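You operate a simulated robot arm through the tools that you are given. There is no shell and no other tool.

You run a simulated robot arm. Do the job below in one go: nothing can be reset, and whatever is moved stays where it is left.

JOB
Put things in order on the top of the check bench. At the end: the clear cup stands where the white medium guide block stood; the blue pad stands where the yellow wiping pad stood; the yellow wiping pad stands on top of the grey reel; the white medium guide block stands where the silver roller stood; the silver roller from the top of the check bench stands where the blue pad stood; whatever was shut is shut again. Leave all else as you found it, and nothing knocked over.

The check looks at the end state, three seconds after you hand in, the way a careful person would. Anything else that was tipped, shoved, dropped, spilled or broken makes it a failure.

ROBOT AND FRAMES
A 6-joint arm with a two-finger parallel gripper, fixed in place. Base frame: the origin is at the foot of the arm, x ahead of it, y to its left, z up; the work surface is at about z = 0. Readings come in mm, degrees, newtons and seconds.
With the tool pointing down near the work surface it reaches from about 180 to 460 mm from the base axis. Its first joint turns from -70.0 to 70.0 degrees. Payload 1.9 kg.
Tool frame: the origin (TCP) lies between the finger pads and is the grasp point; the fingertips stand 23 mm ahead of it; z points along the fingers, y is the line along which they close. The gripper opens to 94 mm. The fingers are 38 mm wide and 10 mm thick; the gripper's body (54 by 96 mm) begins 39 mm behind the TCP.
Orientation is that of the tool frame in the base frame, as a unit quaternion [x, y, z, w]. With the fingers straight down and closing along the base's y, the tool's x points along the base's -x, its y along +y and its z along -z.

CONTROLS
- The arm moves only by the tool send_rows. Its argument "motion" is text: rows parted by semicolons, each of 7 numbers parted by spaces: the opening in per cent of the stroke, from 0 (shut) to 100 (fully open), then the shift along the base's x, y, z in m, then the turn, a rotation vector about the base's x, y, z in degrees. In form: grip x y z rx ry rz; .... A call has 1 to 20 rows; each row is the pose to reach, as a shift and turn from the pose commanded when the call began. Each row takes 0.2 s and may step no farther than 50 mm and 8.6 degrees from the row before; otherwise, or with a gripper value out of range, the whole call is refused. A pose out of reach is approached as far as the arm can. The call stops where the force on the tool passes 40 N (or 10 N more than at its start, if that is more) or the arm is blocked; 0.2 s more then pass. The fingers move at their own pace (about 108 mm/s each) and stop on an object; they squeeze with about 44 N. The grip force told is the motor's: it shows also when the fingers shut on nothing. Time passes only in rows, and 0.2 s behind the last, so rows that repeat a pose let the fingers close. The reply holds the time, the measured pose of the TCP, the force on the tool along the base axes, the opening and the grip force, in the units named above and with some noise, with the torque about the TCP (base axes, N m) and any sound that the robot's microphone picked up.
- Cameras (640 x 400 px; columns grow to the right, rows downward): "scene" is fixed at [75.2, 334.2, 426.5]; the picture's right is [-0.59, -0.80, 0.00], its down [-0.45, 0.34, -0.82] and it looks along [0.66, -0.49, -0.57] (base axes); focal length 214 px, centre (320, 200). "wrist" rides on the gripper at [86, 16, -74] in the tool frame; the picture's right is [-0.18, 0.98, 0.00], its down [-0.58, -0.11, -0.81] and it looks along [-0.79, -0.15, 0.59] (tool axes); focal length 243 px, centre (320, 200). There is no depth. A picture from a camera that has moved, and an enlarged one, comes with that camera's place and axes in the base frame and with its lens. The place of the scene camera against the robot may be out by one fixed shift of up to 12 mm in any direction.
- capture(camera): a new picture of that camera. It takes no simulated time.
- zoom(camera, box): a new picture of the part [left, top, right, bottom] of that camera's present view, enlarged. It takes no simulated time.
- finish_job(): hands the job in; it is judged then, once.

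Places have to be worked out from the pictures, the camera data and where the tool is seen. Open the gripper and draw the arm clear of the work before you hand the job in, unless the task says otherwise.

The tools are called after "Request:" as a command line: name --argument value ..., lists and objects as JSON in quotes. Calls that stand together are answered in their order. send_rows: Moves the arm, as the interface text tells. Its arguments: {"type":"object","properties":{"motion":{"type":"string"}},"required":["motion"]} The other tools are called the same way: capture (camera) takes a picture; zoom (camera, box) takes an enlarged picture of a part of a camera's view; finish_job () hands the job in.

At the start:

```text
time: 0.0
tcp_pos: [269.8, 31.3, 322.6]
orientation: [0.0, 1.0, 0.0, 0.0]
contact_force: [-0.9, 0.1, 0.5]
moment: [0.0, -0.01, -0.02]
finger_gap: 93.9
grip_force: 0.1
```

scene: 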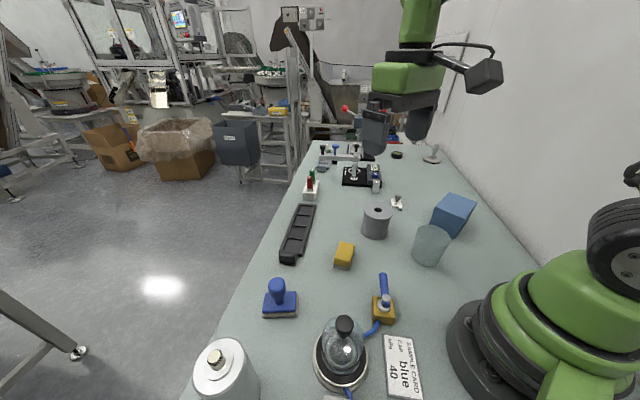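
wrist: 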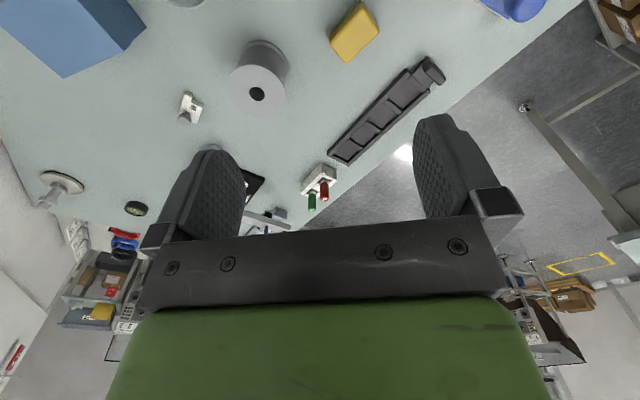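

I'll look closely at the scene before moving: first several enlarged views of the bench.

Request:
zoom --camera "scene" --box '[240, 130, 480, 280]'

Request:
zoom --camera "scene" --box '[180, 250, 440, 400]'

Request:
zoom --camera "scene" --box '[290, 130, 450, 230]'

Request:
zoom --camera "wrist" --box '[0, 0, 640, 260]'

```text
2.67 times, centred on (360, 205) of scene
camera zoom: at [75.2, 334.2, 426.5], right [-0.59, -0.8, 0.0], down [-0.45, 0.34, -0.82], along [0.66, -0.49, -0.57], focal length 572 px, centre (213, 187)
```

zoom: 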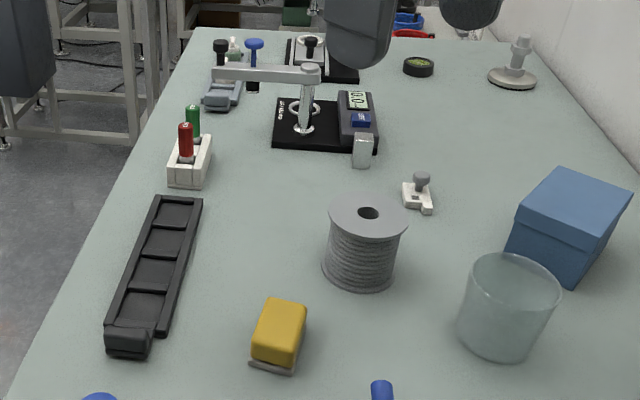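

```text
2.46 times, centred on (310, 325) of scene
camera zoom: at [75.2, 334.2, 426.5], right [-0.59, -0.8, 0.0], down [-0.45, 0.34, -0.82], along [0.66, -0.49, -0.57], focal length 528 px, centre (345, -108)
```

zoom: 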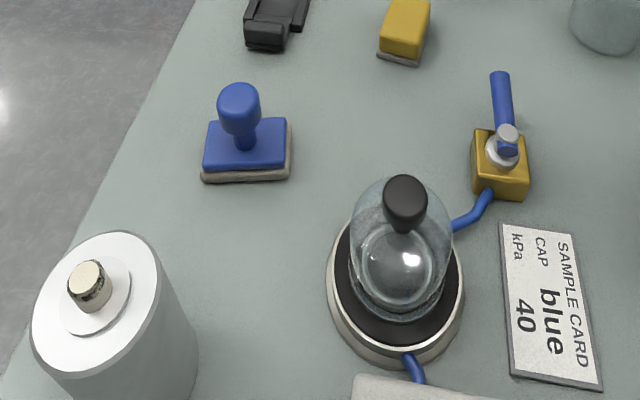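

```text
4.00 times, centred on (370, 180) of scene
camera zoom: at [75.2, 334.2, 426.5], right [-0.59, -0.8, 0.0], down [-0.45, 0.34, -0.82], along [0.66, -0.49, -0.57], focal length 858 px, centre (120, 280)
```

zoom: 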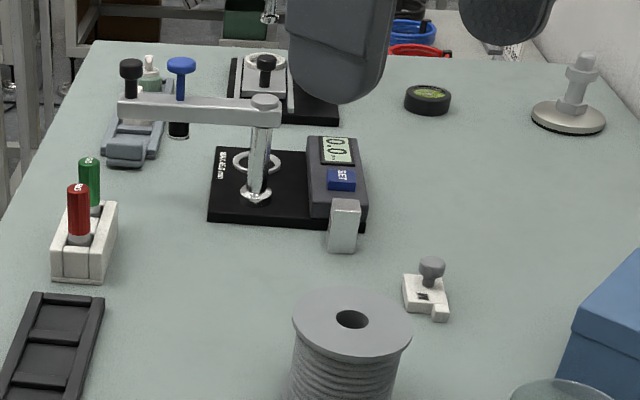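

```text
1.00 times, centred on (320, 130) of wrist (not enlarged: the box is as wide or as high as the picture)
camera zoom: at [183.7, 47.9, 396.8], right [0.18, 0.98, 0.0], down [0.58, -0.11, 0.81], along [0.79, -0.15, -0.59], focal length 243 px, centre (320, 270)
```

zoom: 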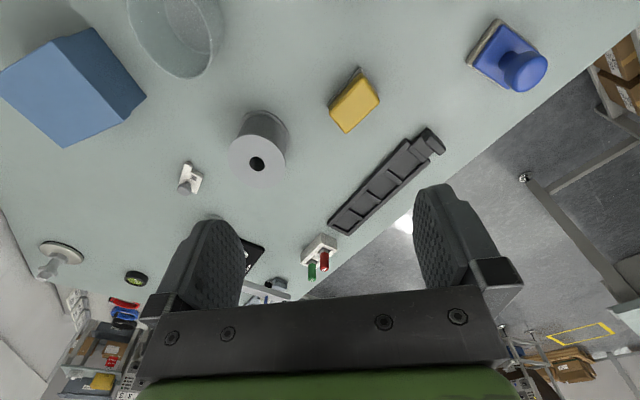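

I see the yellow pad, blue pad, grey reel and cup, but the silver roller and the white guide blocks aren't certain. I'll zoom in on finer areas to identify them.

Request:
zoom --camera "scene" --box '[300, 140, 380, 190]'

Request:
zoom --camera "scene" --box '[340, 160, 420, 210]'

Request:
zoom --camera "scene" --box '[290, 165, 340, 205]'

Request:
zoom --camera "scene" --box '[390, 185, 490, 275]'

Request:
zoom --camera "scene" --box '[170, 320, 290, 400]'

Request:
zoom --camera "scene" --box '[300, 300, 440, 400]'

Request:
zoom --camera "wrist" --box '[0, 160, 160, 260]'

Request:
zoom --camera "wrist" --box '[140, 60, 300, 160]'

Request:
zoom --camera "wrist" --box '[230, 130, 390, 230]'

```text
8.00 times, centred on (340, 165) of scene
camera zoom: at [75.2, 334.2, 426.5], right [-0.59, -0.8, 0.0], down [-0.45, 0.34, -0.82], along [0.66, -0.49, -0.57], focal length 1716 px, centre (160, 480)
```

zoom: 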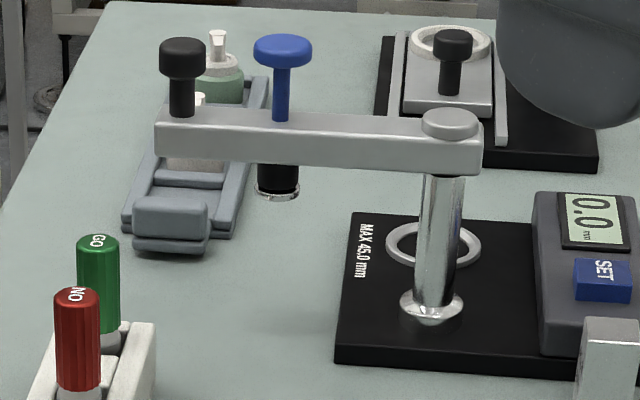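

```text
8.00 times, centred on (380, 185) of scene
camera zoom: at [75.2, 334.2, 426.5], right [-0.59, -0.8, 0.0], down [-0.45, 0.34, -0.82], along [0.66, -0.49, -0.57], focal length 1716 px, centre (-160, 320)
```

zoom: 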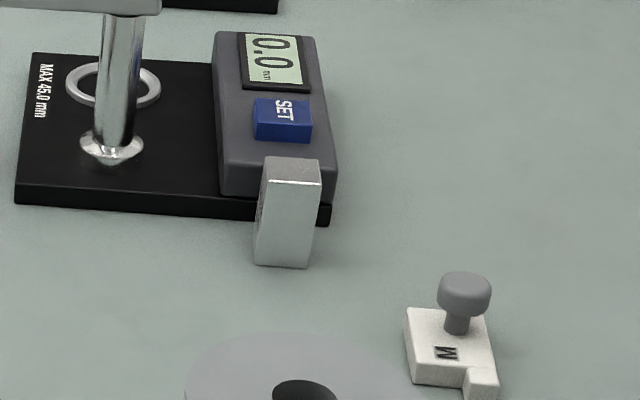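

```text
10.00 times, centred on (315, 185) of scene
camera zoom: at [75.2, 334.2, 426.5], right [-0.59, -0.8, 0.0], down [-0.45, 0.34, -0.82], along [0.66, -0.49, -0.57], focal length 2145 px, centre (370, 350)
```

zoom: 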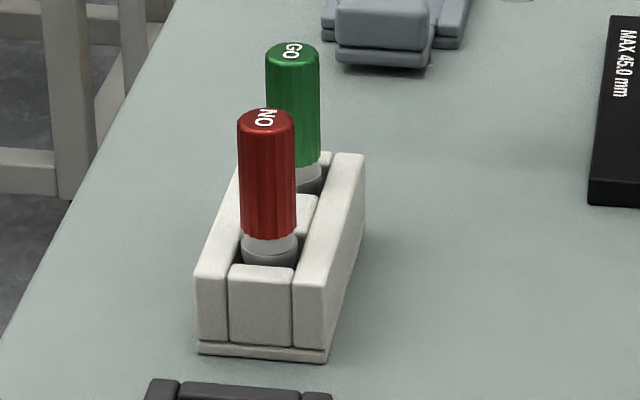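

```text
4.44 times, centred on (440, 230) of scene
camera zoom: at [75.2, 334.2, 426.5], right [-0.59, -0.8, 0.0], down [-0.45, 0.34, -0.82], along [0.66, -0.49, -0.57], focal length 953 px, centre (-213, 67)
```

zoom: 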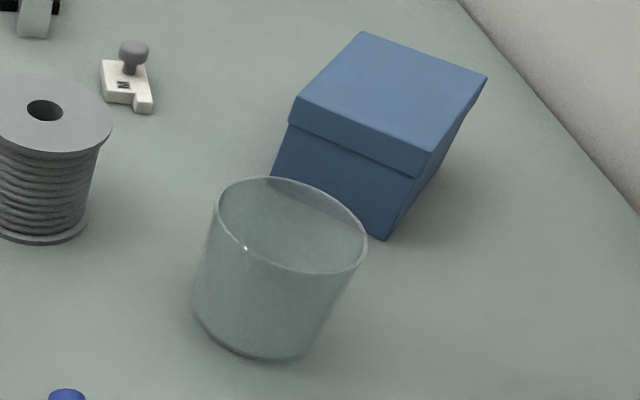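

```text
5.00 times, centred on (230, 360) of scene
camera zoom: at [75.2, 334.2, 426.5], right [-0.59, -0.8, 0.0], down [-0.45, 0.34, -0.82], along [0.66, -0.49, -0.57], focal length 1072 px, centre (770, -600)
```

zoom: 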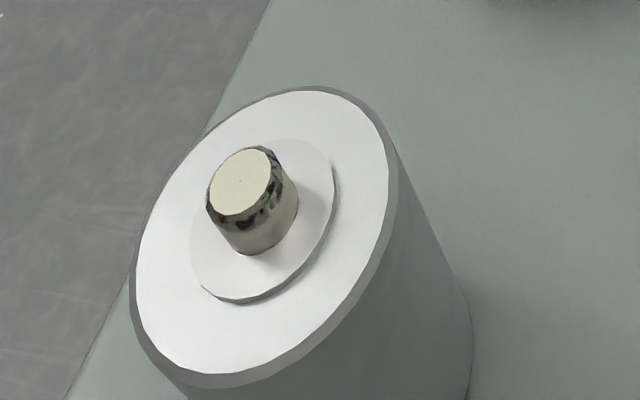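

```text
4.00 times, centred on (370, 350) of scene
camera zoom: at [75.2, 334.2, 426.5], right [-0.59, -0.8, 0.0], down [-0.45, 0.34, -0.82], along [0.66, -0.49, -0.57], focal length 858 px, centre (120, -400)
```

zoom: 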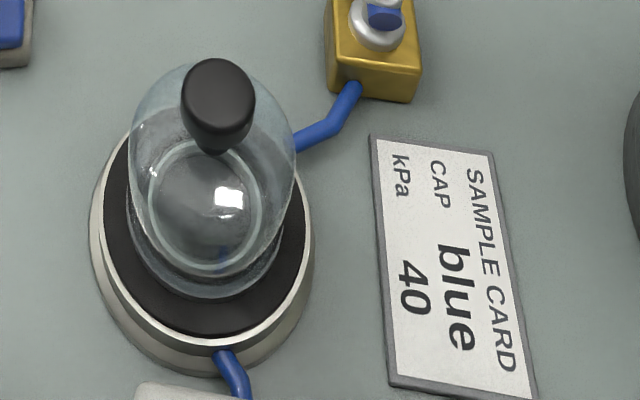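

```text
4.00 times, centred on (80, 210) of wrist
camera zoom: at [183.7, 47.9, 396.8], right [0.18, 0.98, 0.0], down [0.58, -0.11, 0.81], along [0.79, -0.15, -0.59], focal length 970 px, centre (1280, 160)
```

zoom: 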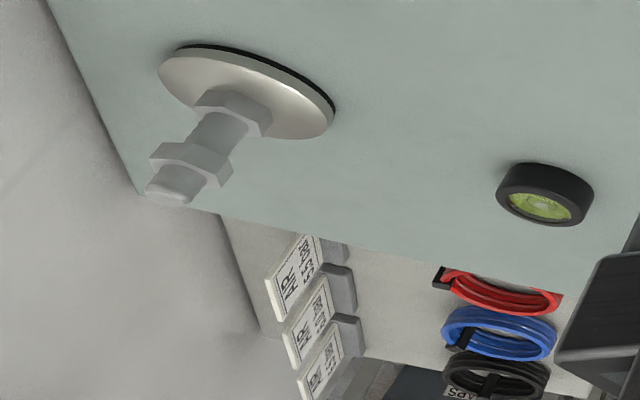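

```text
4.00 times, centred on (220, 110) of wrist
camera zoom: at [183.7, 47.9, 396.8], right [0.18, 0.98, 0.0], down [0.58, -0.11, 0.81], along [0.79, -0.15, -0.59], focal length 970 px, centre (720, 560)
```

zoom: 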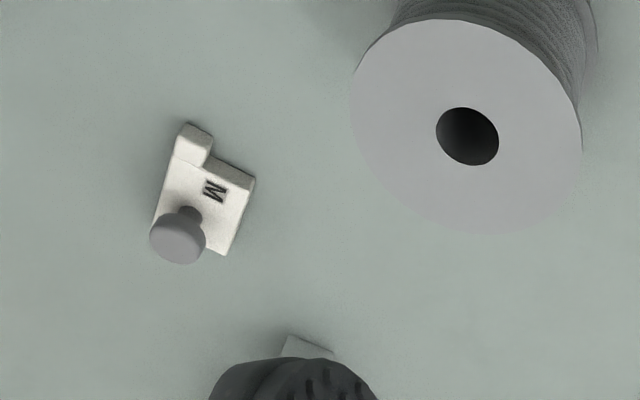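

```text
4.00 times, centred on (310, 180) of wrist
camera zoom: at [183.7, 47.9, 396.8], right [0.18, 0.98, 0.0], down [0.58, -0.11, 0.81], along [0.79, -0.15, -0.59], focal length 970 px, centre (360, 280)
```

zoom: 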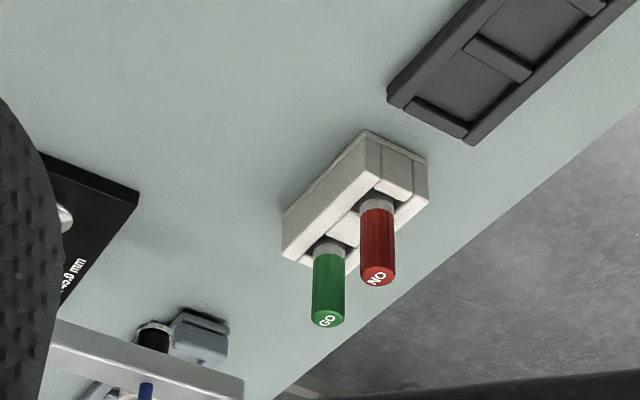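

The small white block marked "M" with a grey knob looks like the medium guide block, and the big pale cylinder at lower left may be the silver roller. I'll turn the wrist towards the near-left area to check from another angle.

Request:
send_rows --motion "100 -0.009 0.015 0 0 0 7.5; 100 -0.018 0.03 0 0 0 15; 100 -0.026 0.045 0 0 0 22.5; 100 -0.035 0.06 0 0 0 30; 100 -0.044 0.075 0 0 0 37.5; 100 -0.052 0.09 0 0 0 45; 100 -0.061 0.105 0 0 0 52.5; 100 -0.07 0.12 0 0 0 60; 100 -0.07 0.12 0 0 0 60"

Request:
capture --camera "wrist"

Request:
capture --camera "scene"

```text
time: 2.0
tcp_pos: [198.7, 152.7, 322.1]
orientation: [-0.501, 0.866, 0.001, 0.0]
contact_force: [0.2, 0.6, -0.1]
moment: [-0.02, 0.01, 0.01]
finger_gap: 94.0
grip_force: 0.1
```

```text
taken
camera wrist: at [143.3, 84.9, 396.6], right [-0.76, 0.65, 0.0], down [0.38, 0.45, 0.81], along [0.52, 0.61, -0.59], focal length 243 px, centre (320, 200)
```

wrist: 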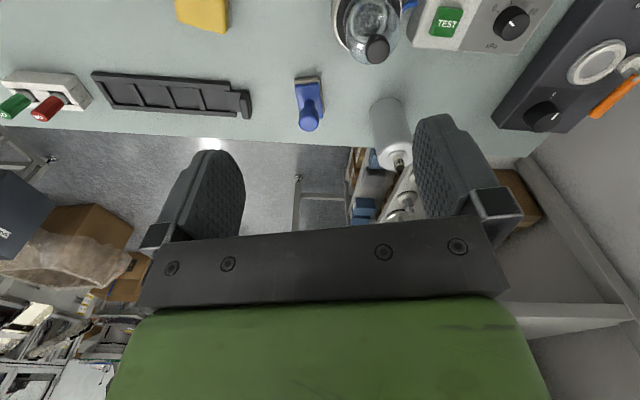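

```text
taken
```

scene: 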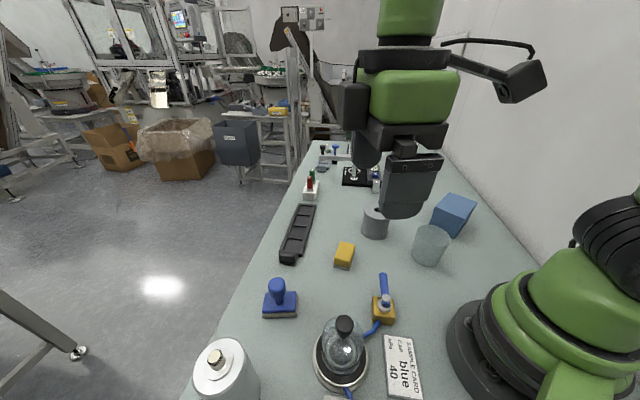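

The wrist view shows the pale cylinder standing at the bench's far edge, with further rollers on a shelf below. I'll zoom in on them.

Request:
zoom --camera "wrist" --box '[270, 60, 430, 160]'

Request:
zoom --camera "wrist" --box '[330, 90, 430, 230]'

Request:
zoom --camera "wrist" --box '[320, 0, 640, 150]'

```text
4.00 times, centred on (350, 110) of wrist
camera zoom: at [143.3, 84.9, 396.6], right [-0.76, 0.65, 0.0], down [0.38, 0.45, 0.81], along [0.52, 0.61, -0.59], focal length 970 px, centre (200, 560)
```

zoom: 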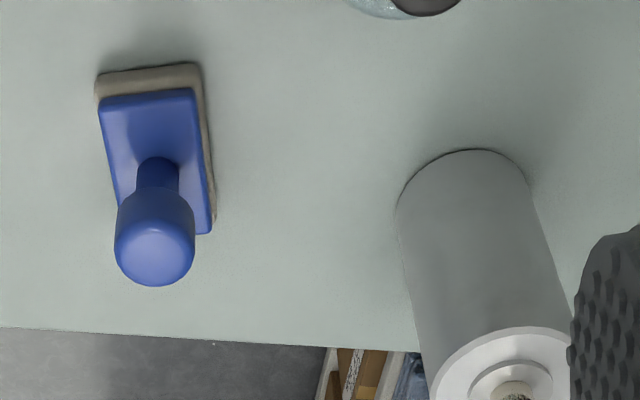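

```text
2.86 times, centred on (380, 160) of wrist
camera zoom: at [143.3, 84.9, 396.6], right [-0.76, 0.65, 0.0], down [0.38, 0.45, 0.81], along [0.52, 0.61, -0.59], focal length 693 px, centre (149, 314)
```

zoom: 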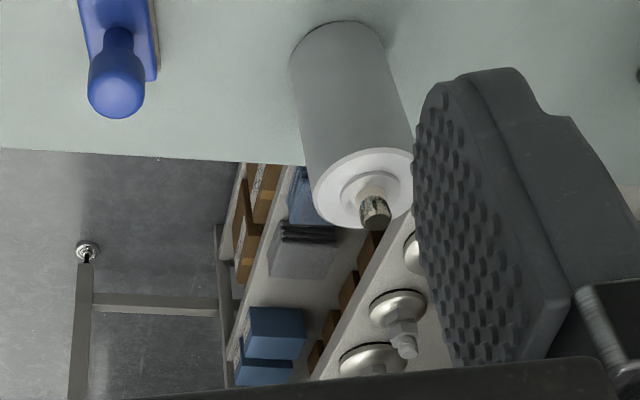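

```text
2.00 times, centred on (480, 75) of wrist
camera zoom: at [143.3, 84.9, 396.6], right [-0.76, 0.65, 0.0], down [0.38, 0.45, 0.81], along [0.52, 0.61, -0.59], focal length 485 px, centre (0, 450)
```

zoom: 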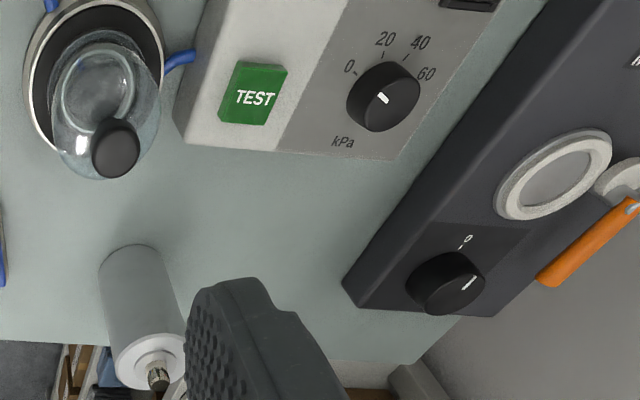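

The cylinder with the axle stub is the roller on the bench top, with foot at about (219, 364). The blue pad is at about (312, 255) with its long axis near 56°. Next I'll swing round to view the cup, box, M block, reel and yellow pad.

Request:
send_rows --motion "100 0.002 -0.012 0 0 0 -8; 100 0.004 -0.024 0 0 0 -16; 100 0.006 -0.037 0 0 0 -24; 100 0.008 -0.049 0 0 0 -32; 100 0.010 -0.061 0 0 0 -40; 100 0.012 -0.073 0 0 0 -48; 100 0.014 -0.085 0 0 0 -56; 100 0.016 -0.098 0 0 0 -64; 100 0.018 -0.11 0 0 0 -72; 100 0.020 -0.122 0 0 0 -80; 100 0.022 -0.134 0 0 0 -88; 100 0.024 -0.146 0 0 0 -96; 100 0.026 -0.159 0 0 0 -104; 100 0.028 -0.171 0 0 0 -112; 100 0.029 -0.183 0 0 0 -120; 100 0.029 -0.183 0 0 0 -120"

Request:
capture --camera "wrist"

Request:
capture --camera "scene"

```text
time: 5.4
tcp_pos: [226.9, -32.5, 320.7]
orientation: [0.501, 0.866, 0.0, -0.001]
contact_force: [-0.1, -0.4, 0.2]
moment: [0.03, 0.03, 0.0]
finger_gap: 93.9
grip_force: 0.1
```

```text
taken
camera wrist: at [200.2, 51.8, 396.5], right [0.94, 0.33, 0.0], down [0.2, -0.56, 0.81], along [0.27, -0.76, -0.59], focal length 243 px, centre (320, 200)
```

wrist: 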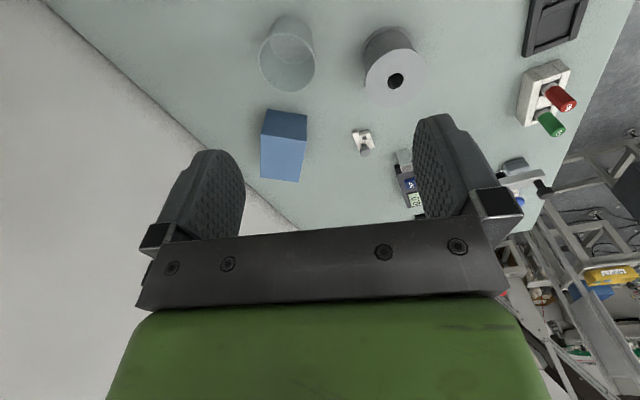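

```text
taken
```

scene: 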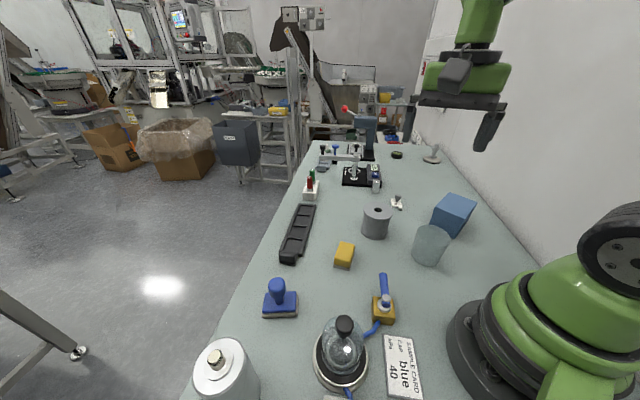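

Request:
zoom --camera "wrist" --box '[240, 0, 400, 100]'

Request:
zoom --camera "wrist" --box '[330, 80, 430, 180]'

Request:
zoom --camera "wrist" --box '[340, 10, 460, 110]'

Request:
zoom --camera "wrist" --box '[240, 90, 400, 190]'

Request:
zoom --camera "scene" --box '[310, 135, 450, 215]'

```text
4.00 times, centred on (320, 50) of wrist
camera zoom: at [200.2, 51.8, 396.5], right [0.94, 0.33, 0.0], down [0.2, -0.56, 0.81], along [0.27, -0.76, -0.59], focal length 970 px, centre (320, 800)
```

zoom: 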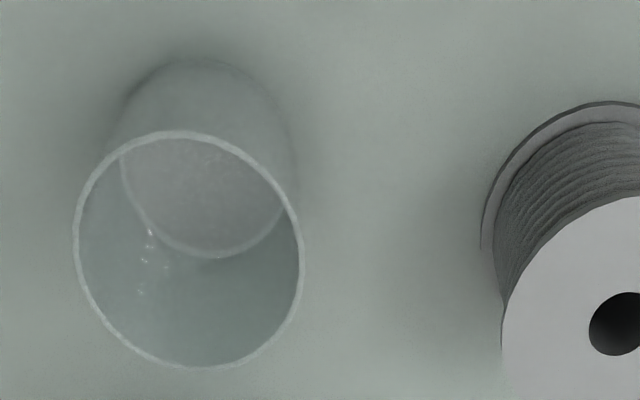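

```text
4.00 times, centred on (380, 130) of wrist
camera zoom: at [200.2, 51.8, 396.5], right [0.94, 0.33, 0.0], down [0.2, -0.56, 0.81], along [0.27, -0.76, -0.59], focal length 970 px, centre (80, 480)
```

zoom: 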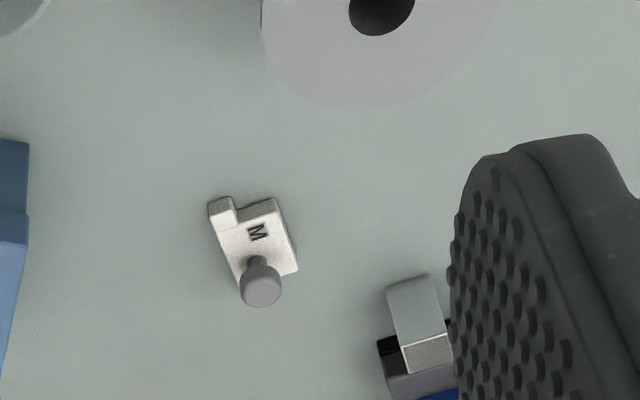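

```text
4.00 times, centred on (400, 60) of wrist
camera zoom: at [200.2, 51.8, 396.5], right [0.94, 0.33, 0.0], down [0.2, -0.56, 0.81], along [0.27, -0.76, -0.59], focal length 970 px, centre (0, 760)
```

zoom: 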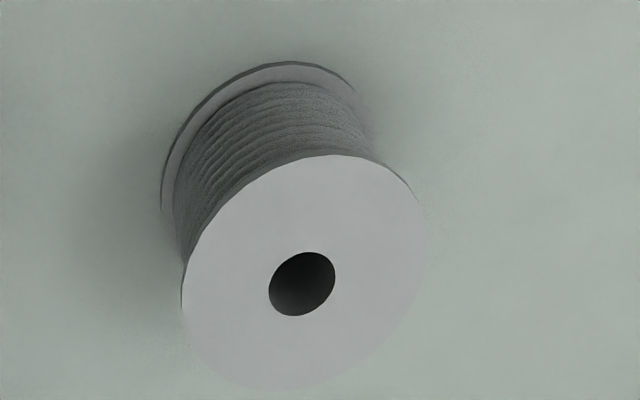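

```text
4.00 times, centred on (320, 140) of wrist
camera zoom: at [200.2, 51.8, 396.5], right [0.94, 0.33, 0.0], down [0.2, -0.56, 0.81], along [0.27, -0.76, -0.59], focal length 970 px, centre (320, 440)
```

zoom: 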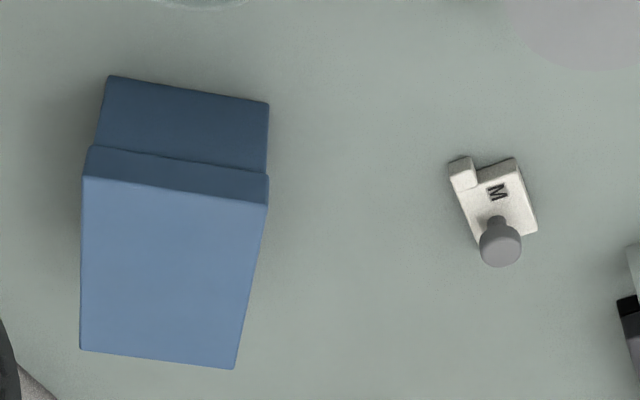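

```text
4.57 times, centred on (380, 175) of scene
camera zoom: at [75.2, 334.2, 426.5], right [-0.59, -0.8, 0.0], down [-0.45, 0.34, -0.82], along [0.66, -0.49, -0.57], focal length 980 px, centre (46, 314)
```

zoom: 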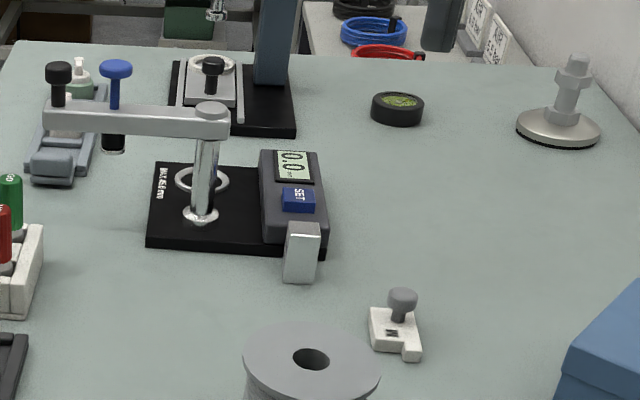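

The M block is at about (391, -224) and 31 mm wide across an axis near 42°. The cup is at about (209, -98) and the reel at about (355, -76), top near 70 mm. Now I'll move to a close view of the yellow pad.

Request:
send_rows --motion "100 0.003 0.011 -0.006 0 0 7.5; 100 0.005 0.023 -0.013 0 0 15; 100 0.008 0.034 -0.02 0 0 22.5; 100 0.010 0.046 -0.026 0 0 30; 100 0.013 0.058 -0.033 0 0 37.5; 100 0.016 0.069 -0.04 0 0 45; 100 0.018 0.08 -0.046 0 0 52.5; 100 0.021 0.092 -0.052 0 0 60; 100 0.021 0.092 -0.052 0 0 60"

Request:
capture --camera "wrist"

Request:
zoom --camera "wrist" --box '[240, 20, 400, 120]'

Request:
zoom --camera "scene" --box '[300, 190, 420, 290]'

```text
time: 7.4
tcp_pos: [249.2, 59.8, 270.7]
orientation: [-0.001, 1.0, 0.0, 0.0]
contact_force: [0.4, -0.7, 0.1]
moment: [-0.01, -0.01, 0.01]
finger_gap: 93.9
grip_force: 0.1
```

```text
taken
camera wrist: at [163.9, 77.3, 344.9], right [0.18, 0.98, 0.0], down [0.58, -0.11, 0.81], along [0.79, -0.15, -0.59], focal length 243 px, centre (320, 200)
```

wrist: 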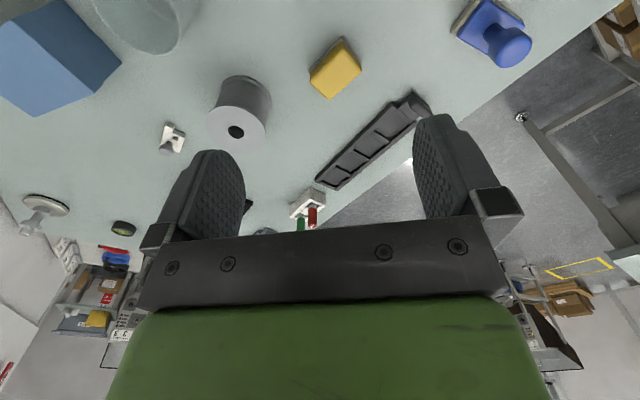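

```text
4.00 times, centred on (320, 70) of wrist
camera zoom: at [163.9, 77.3, 344.9], right [0.18, 0.98, 0.0], down [0.58, -0.11, 0.81], along [0.79, -0.15, -0.59], focal length 970 px, centre (320, 720)
```

zoom: 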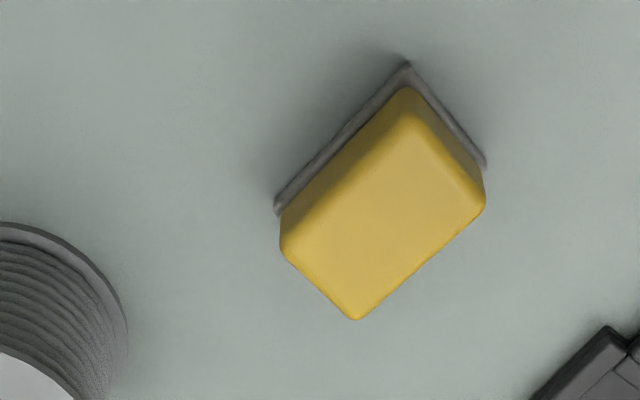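

```text
4.00 times, centred on (360, 240) of scene
camera zoom: at [75.2, 334.2, 426.5], right [-0.59, -0.8, 0.0], down [-0.45, 0.34, -0.82], along [0.66, -0.49, -0.57], focal length 858 px, centre (160, 40)
```

zoom: 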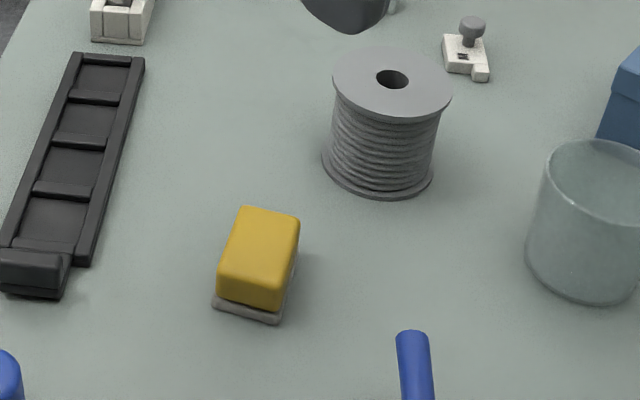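

The yellow pad is at about (326.5, 67.7), 63 × 41 mm and about 30 mm tall, with its long axis near -55.5°. I'll move over it at z = 100 with the tool yawed to close across the short side, then check with the camera.

Request:
send_rows --motion "100 0.011 0.001 -0.021 0 0 -7; 100 0.022 0.002 -0.042 0 0 -14; 100 0.033 0.003 -0.064 0 0 -21; 100 0.043 0.004 -0.085 0 0 -28; 100 0.053 0.005 -0.106 0 0 -35; 100 0.062 0.006 -0.127 0 0 -42; 100 0.07 0.007 -0.149 0 0 -49; 100 0.0767 0.0074 -0.1706 0 0 -55.5; 100 0.0767 0.0074 -0.1706 0 0 -55.5"

Request:
capture --camera "wrist"

Request:
capture --camera "scene"

```text
time: 9.4
tcp_pos: [325.4, 68.2, 99.8]
orientation: [0.467, 0.884, 0.001, 0.0]
contact_force: [-0.5, 0.3, 0.2]
moment: [-0.01, -0.01, -0.02]
finger_gap: 94.2
grip_force: 0.1
```

```text
taken
camera wrist: at [291.2, 148.7, 174.3], right [0.91, 0.4, 0.0], down [0.24, -0.54, 0.81], along [0.33, -0.74, -0.59], focal length 243 px, centre (320, 200)
```

wrist: 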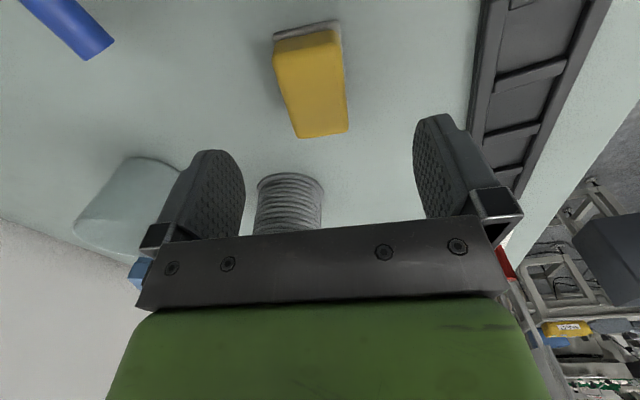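

```text
taken
```

scene: 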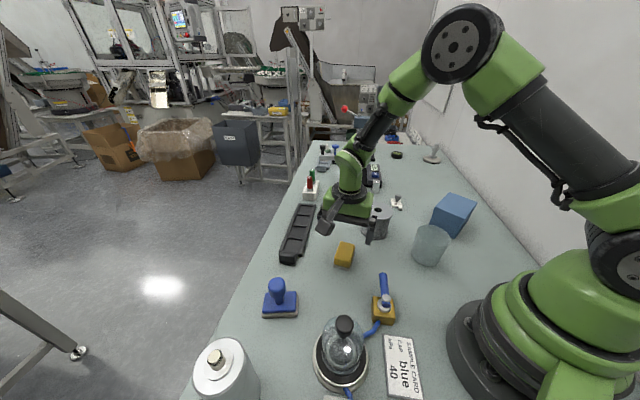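

I'll zoom in on the pad and reel for a finer fix before going down.

Request:
zoom --camera "wrist" --box '[240, 0, 400, 150]'

Request:
zoom --camera "wrist" --box '[240, 150, 340, 240]'

Request:
zoom --camera "scene" --box '[290, 180, 410, 280]'

```text
2.67 times, centred on (320, 75) of wrist
camera zoom: at [291.2, 148.7, 174.3], right [0.91, 0.4, 0.0], down [0.24, -0.54, 0.81], along [0.33, -0.74, -0.59], focal length 647 px, centre (320, 533)
```

zoom: 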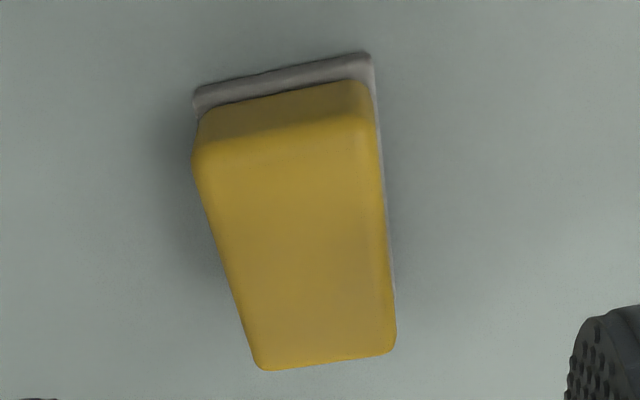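

```text
4.44 times, centred on (290, 195) of wrist
camera zoom: at [291.2, 148.7, 174.3], right [0.91, 0.4, 0.0], down [0.24, -0.54, 0.81], along [0.33, -0.74, -0.59], focal length 1078 px, centre (453, 222)
```

zoom: 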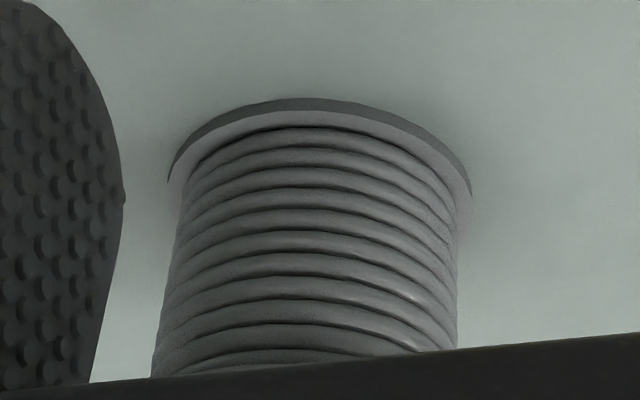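

```text
4.00 times, centred on (350, 230) of scene
camera zoom: at [75.2, 334.2, 426.5], right [-0.59, -0.8, 0.0], down [-0.45, 0.34, -0.82], along [0.66, -0.49, -0.57], focal length 858 px, centre (200, 80)
```

zoom: 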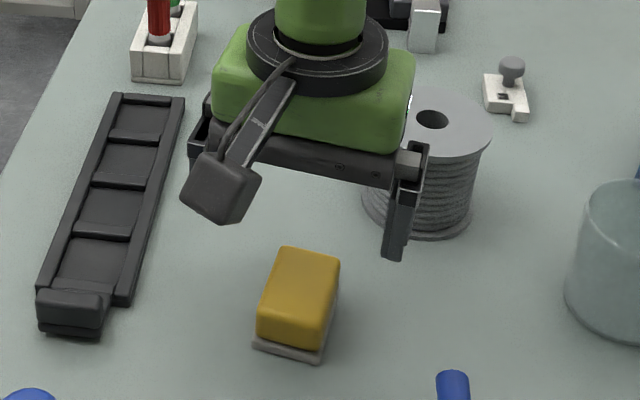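

The pad centre refines to about (325.7, 66.7), and the reel axis is at about (352, -76). I'll descend with open fingers straddling the pad.

Request:
send_rows --motion "100 -0.0008 -0.001 -0.02 0 0 0; 100 -0.0008 -0.001 -0.04 0 0 0; 100 -0.0008 -0.001 -0.055 0 0 0; 100 -0.0008 -0.001 -0.065 0 0 0; 100 -0.0008 -0.001 -0.069 0 0 0; 100 -0.0008 -0.001 -0.069 0 0 0"

Request:
zoom --camera "scene" --box '[290, 180, 410, 280]'

Request:
capture --camera "wrist"

```text
time: 10.8
tcp_pos: [324.0, 67.7, 30.9]
orientation: [0.466, 0.885, 0.001, 0.0]
contact_force: [-0.1, 0.7, -0.6]
moment: [0.0, 0.01, 0.0]
finger_gap: 94.1
grip_force: 0.0
```

```text
4.00 times, centred on (350, 230) of scene
camera zoom: at [75.2, 334.2, 426.5], right [-0.59, -0.8, 0.0], down [-0.45, 0.34, -0.82], along [0.66, -0.49, -0.57], focal length 858 px, centre (200, 80)
```

zoom: 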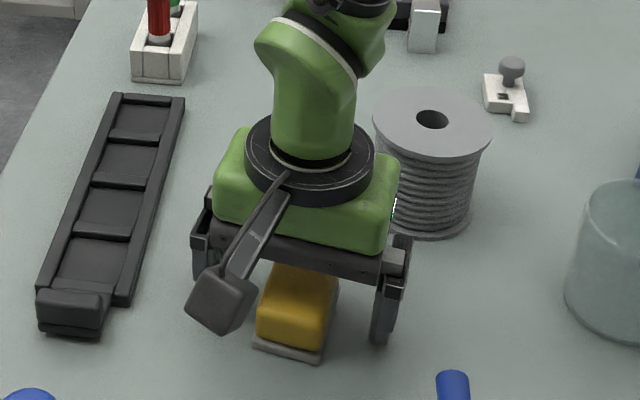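

```text
taken
camera wrist: at [290.3, 147.8, 105.4], right [0.91, 0.41, 0.0], down [0.24, -0.54, 0.81], along [0.33, -0.74, -0.59], focal length 243 px, centre (320, 200)
```

wrist: 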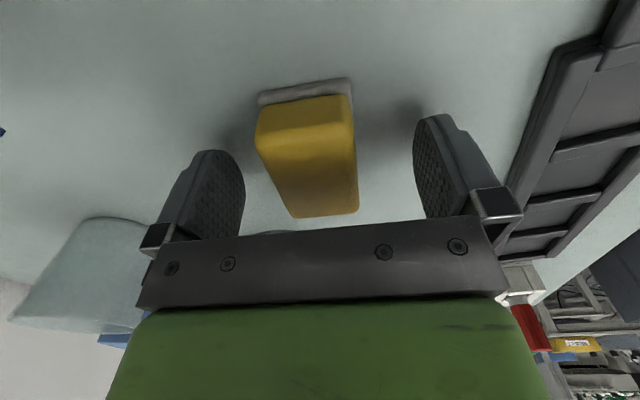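

The fingers straddle the pad cleanly. I'll close the gripper on it.

Request:
send_rows --motion "70 0 0 0 0 0 0; 55 0 0 0 0 0 0; 45 0 0 0 0 0 0; 35 0 0 0 0 0 0; 30 0 0 0 0 0 0; 30 0 0 0 0 0 0"

Request:
capture --camera "wrist"

```text
time: 12.2
tcp_pos: [324.5, 67.0, 31.0]
orientation: [0.465, 0.885, 0.0, -0.001]
contact_force: [0.6, -0.1, 2.9]
moment: [0.06, 0.07, -0.07]
finger_gap: 39.0
grip_force: 44.1
```

```text
taken
camera wrist: at [290.4, 147.8, 105.6], right [0.91, 0.41, 0.0], down [0.24, -0.54, 0.81], along [0.33, -0.74, -0.59], focal length 243 px, centre (320, 200)
```

wrist: 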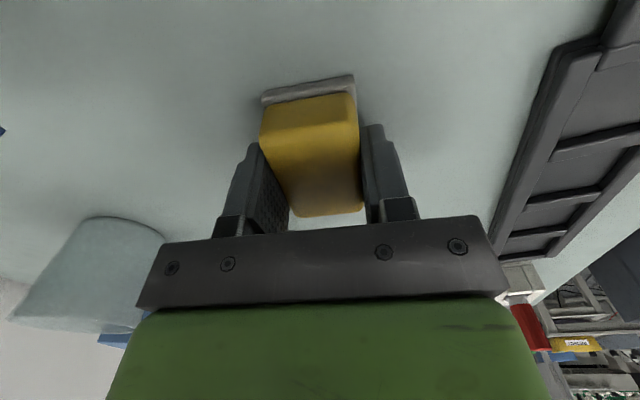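

The pad is held with 44 N at a 39 mm gap. I'll lift it 100 mm and carry it over the reel.

Request:
send_rows --motion "30 0 0 0.02 0 0 0; 30 0 0 0.05 0 0 0; 30 0 0 0.08 0 0 0; 30 0 0 0.1 0 0 0; 30 0.004 -0.024 0.1 0 0 0; 30 0.009 -0.048 0.1 0 0 0; 30 0.013 -0.072 0.1 0 0 0; 30 0.018 -0.096 0.1 0 0 0; 30 0.022 -0.12 0.1 0 0 0; 30 0.0263 -0.1427 0.1 0 0 0; 30 0.0263 -0.1427 0.1 0 0 0"

Request:
capture --camera "wrist"

Request:
zoom --camera "scene" --box '[310, 140, 450, 250]'

```text
time: 14.6
tcp_pos: [352.4, -77.2, 131.1]
orientation: [0.466, 0.885, 0.0, 0.0]
contact_force: [-1.0, 0.9, 0.1]
moment: [-0.02, 0.04, 0.0]
finger_gap: 39.2
grip_force: 44.5
```

```text
taken
camera wrist: at [316.8, 4.2, 205.7], right [0.91, 0.41, 0.0], down [0.24, -0.54, 0.81], along [0.33, -0.74, -0.59], focal length 243 px, centre (320, 200)
```

wrist: 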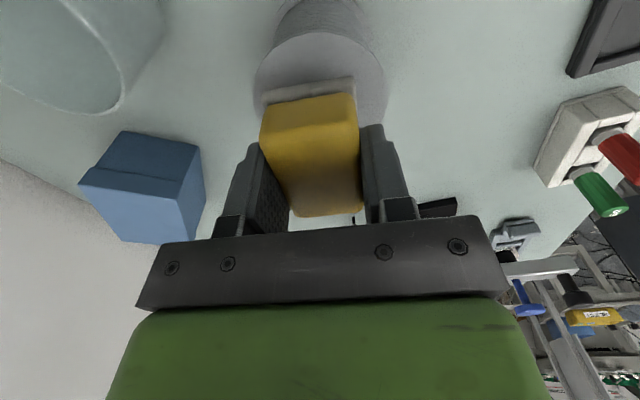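

```text
3.64 times, centred on (380, 195) of scene
camera zoom: at [75.2, 334.1, 426.5], right [-0.59, -0.8, 0.0], down [-0.45, 0.34, -0.82], along [0.66, -0.49, -0.57], focal length 780 px, centre (102, 218)
```

zoom: 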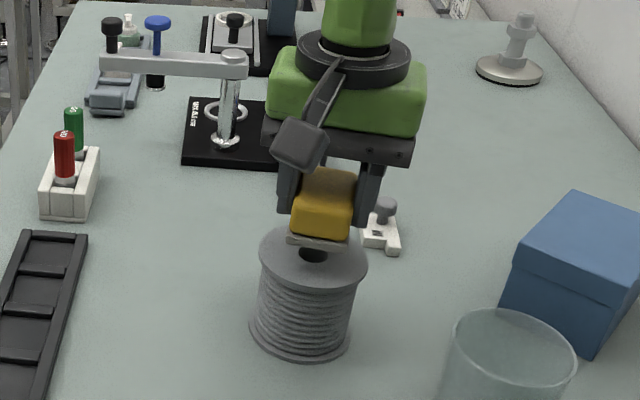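

The pad is above the reel (axis about (352.5, -76)). I'll lower it towards the expected contact, around TCP z = 102, in small steps.

Request:
send_rows --motion "30 0 0 -0.01 0 0 0; 30 0 0 -0.018 0 0 0; 30 0 0 -0.023 0 0 0; 30 0 0 -0.023 0 0 0"

Request:
zoom --camera "scene" --box '[340, 170, 420, 250]'

Request:
capture --camera "wrist"

```text
time: 15.6
tcp_pos: [350.4, -75.3, 107.6]
orientation: [0.466, 0.885, 0.001, -0.001]
contact_force: [0.0, 0.3, -0.2]
moment: [0.02, -0.01, -0.01]
finger_gap: 38.9
grip_force: 44.0
```

```text
5.00 times, centred on (380, 210) of scene
camera zoom: at [75.2, 334.2, 426.5], right [-0.59, -0.8, 0.0], down [-0.45, 0.34, -0.82], along [0.66, -0.49, -0.57], focal length 1072 px, centre (20, 150)
```

zoom: 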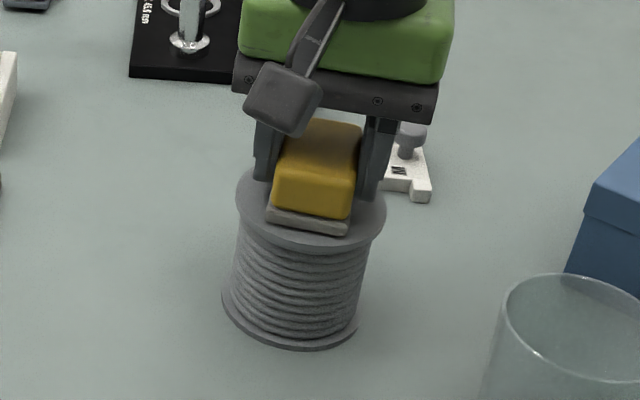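

```text
taken
camera wrist: at [316.7, 5.0, 182.1], right [0.91, 0.41, 0.0], down [0.24, -0.54, 0.81], along [0.33, -0.74, -0.59], focal length 243 px, centre (320, 200)
```

wrist: 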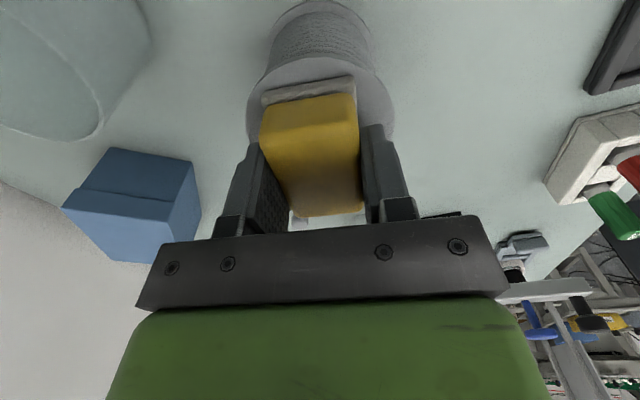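

The pad is centred over the reel with a few millimetres to go. I'll keep lowering in 1–2 mm steps and watch the force.

Request:
send_rows --motion "30 0 0 -0.002 0 0 0; 30 0 0 -0.003 0 0 0; 30 0 0 -0.004 0 0 0; 30 0 0 -0.004 0 0 0"

```text
time: 16.4
tcp_pos: [351.8, -75.1, 106.0]
orientation: [0.467, 0.884, 0.0, 0.001]
contact_force: [-3.4, 0.7, 9.2]
moment: [0.12, 0.22, 0.02]
finger_gap: 39.3
grip_force: 44.1
stopped in row 4: the force on the tool passed its limit at 44 N (the readings are from after the stop); the commanded pose is now the measured one
```

The pad touched the reel top (force spike, now 9 N residual). I'll open the fingers slightly in place and then check before retreating.

Request:
send_rows --motion "40 0 0 0 0 0 0; 45 0 0 0 0 0 0; 55 0 0 0 0 0 0; 62 0 0 0 0 0 0; 62 0 0 0 0 0 0"

Request:
capture --camera "wrist"

Request:
zoom --camera "scene" --box '[340, 170, 420, 250]'

```text
time: 17.6
tcp_pos: [351.6, -75.6, 106.1]
orientation: [0.467, 0.884, 0.0, 0.002]
contact_force: [-0.5, -0.9, 0.3]
moment: [-0.03, -0.03, 0.02]
finger_gap: 58.5
grip_force: 0.1
```

```text
taken
camera wrist: at [317.1, 5.1, 180.0], right [0.91, 0.4, 0.0], down [0.24, -0.54, 0.81], along [0.33, -0.74, -0.59], focal length 243 px, centre (320, 200)
```

wrist: 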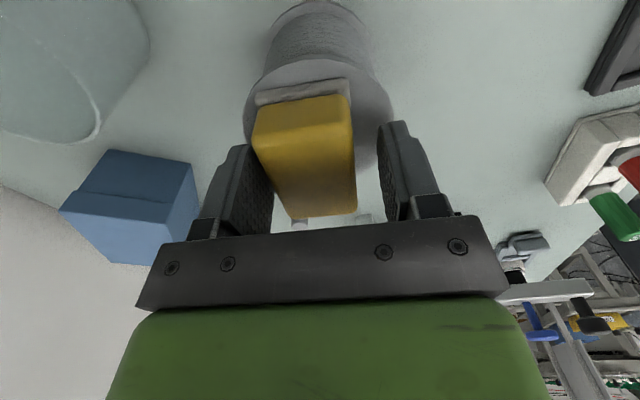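

```text
5.00 times, centred on (380, 210) of scene
camera zoom: at [75.2, 334.2, 426.5], right [-0.59, -0.8, 0.0], down [-0.45, 0.34, -0.82], along [0.66, -0.49, -0.57], focal length 1072 px, centre (20, 150)
```

zoom: 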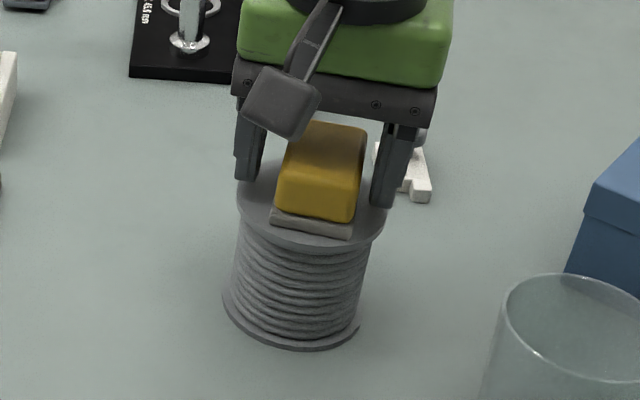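

The yellow pad rests on the reel, centred. I'll open fully, rise straight up, and swing to hover above the blue pad.

Request:
send_rows --motion "80 0 0 0 0 0 0; 90 0 0 0.02 0 0 0; 100 0 0 0.05 0 0 0; 100 0 0 0.079 0 0 0; 100 -0.003 0.023 0.079 0 0 8; 100 -0.006 0.047 0.079 0 0 16; 100 -0.009 0.071 0.079 0 0 24; 100 -0.012 0.094 0.079 0 0 32; 100 -0.015 0.118 0.079 0 0 40; 100 -0.018 0.142 0.079 0 0 48; 100 -0.021 0.165 0.079 0 0 56; 100 -0.024 0.189 0.079 0 0 64; 100 -0.027 0.212 0.079 0 0 72; 100 -0.03 0.236 0.079 0 0 80; 100 -0.033 0.26 0.079 0 0 88; 100 -0.036 0.283 0.079 0 0 96; 100 -0.038 0.307 0.079 0 0 104; 100 -0.0405 0.3304 0.079 0 0 112; 100 -0.0405 0.3304 0.079 0 0 112"

Request:
capture --camera "wrist"

Request:
capture --camera "scene"

Request:
zoom --camera "wrist" --box '[230, 0, 390, 120]'

Request:
zoom --camera "scene" --box '[320, 160, 440, 260]'

```text
time: 21.6
tcp_pos: [310.4, 254.3, 185.6]
orientation: [-0.473, 0.881, 0.001, 0.002]
contact_force: [-0.3, 0.9, -0.9]
moment: [0.0, -0.01, -0.01]
finger_gap: 93.9
grip_force: 0.1
```

```text
taken
camera wrist: at [251.1, 192.3, 258.9], right [-0.72, 0.7, 0.0], down [0.41, 0.42, 0.81], along [0.56, 0.58, -0.59], focal length 243 px, centre (320, 200)
```

wrist: 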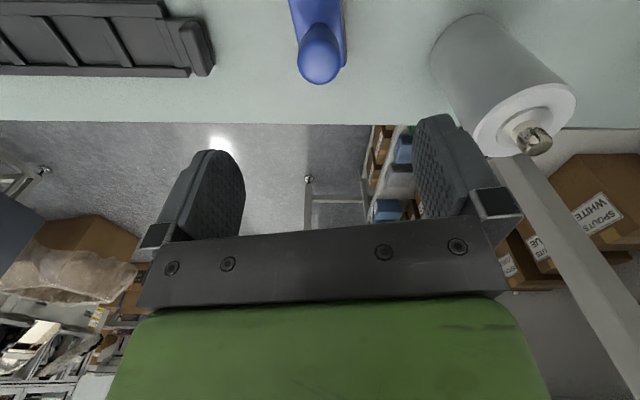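

```text
taken
```

scene: 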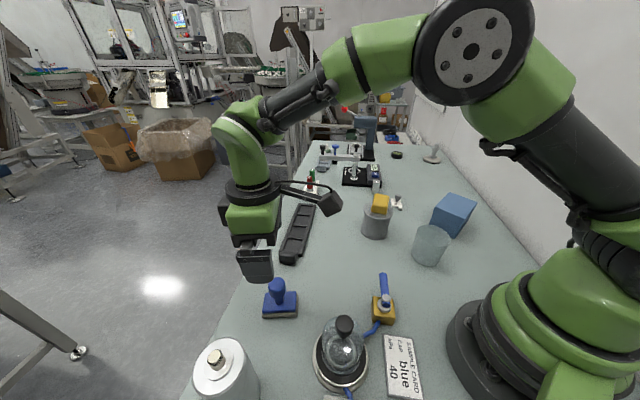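

```text
3.33 times, centred on (310, 60) of wrist
camera zoom: at [251.1, 192.3, 258.9], right [-0.72, 0.7, 0.0], down [0.41, 0.42, 0.81], along [0.56, 0.58, -0.59], focal length 809 px, centre (353, 667)
```

zoom: 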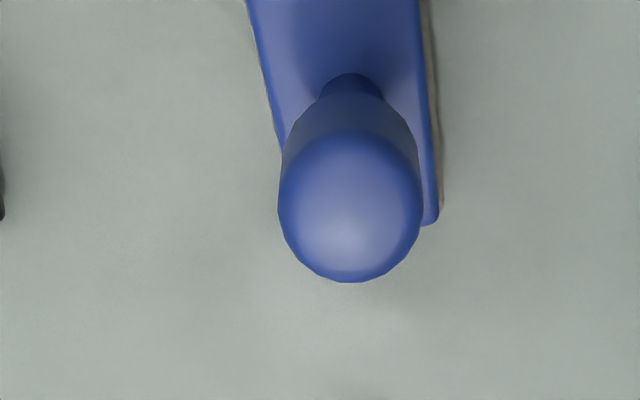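

```text
4.00 times, centred on (380, 210) of scene
camera zoom: at [75.2, 334.2, 426.5], right [-0.59, -0.8, 0.0], down [-0.45, 0.34, -0.82], along [0.66, -0.49, -0.57], focal length 858 px, centre (80, 160)
```

zoom: 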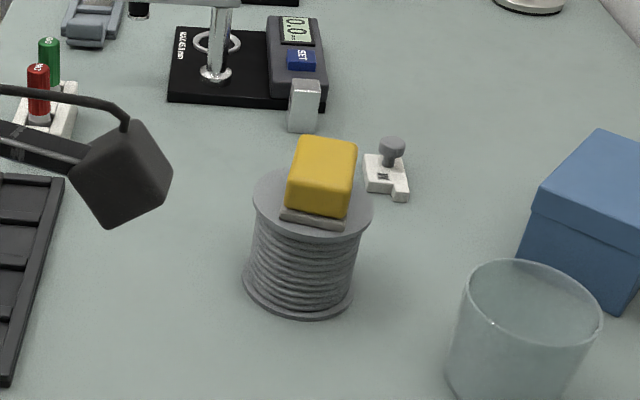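

The yellow pad sits well on the reel. The blue knob is directly under the tool at about (312, 255), knob centre near z = 60, so I'll descend around it.

Request:
send_rows --motion "100 0 0 -0.035 0 0 0; 100 0 0 -0.07 0 0 0; 100 0 0 -0.095 0 0 0; 100 0 0 -0.115 0 0 0; 100 0 0 -0.127 0 0 0; 100 0 0 -0.127 0 0 0"

Request:
capture --camera "wrist"

Request:
zoom --camera "scene" --box '[210, 220, 350, 330]'

```text
time: 23.0
tcp_pos: [311.0, 254.6, 57.3]
orientation: [-0.472, 0.881, 0.001, 0.001]
contact_force: [-0.4, 0.1, 0.0]
moment: [0.0, 0.03, 0.01]
finger_gap: 94.2
grip_force: 0.1
```

```text
taken
camera wrist: at [251.1, 191.8, 131.8], right [-0.72, 0.7, 0.0], down [0.41, 0.42, 0.81], along [0.56, 0.58, -0.59], focal length 243 px, centre (320, 200)
```

wrist: 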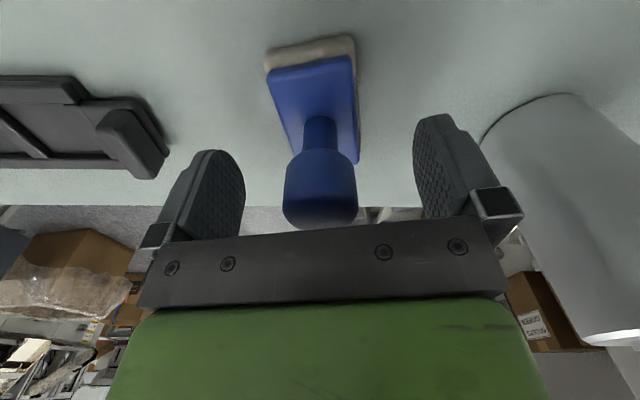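

```text
3.64 times, centred on (280, 275) of scene
camera zoom: at [75.2, 334.2, 426.5], right [-0.59, -0.8, 0.0], down [-0.45, 0.34, -0.82], along [0.66, -0.49, -0.57], focal length 780 px, centre (466, -73)
```

zoom: 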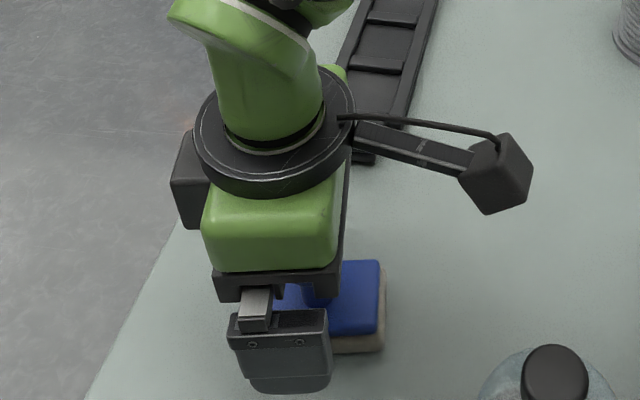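

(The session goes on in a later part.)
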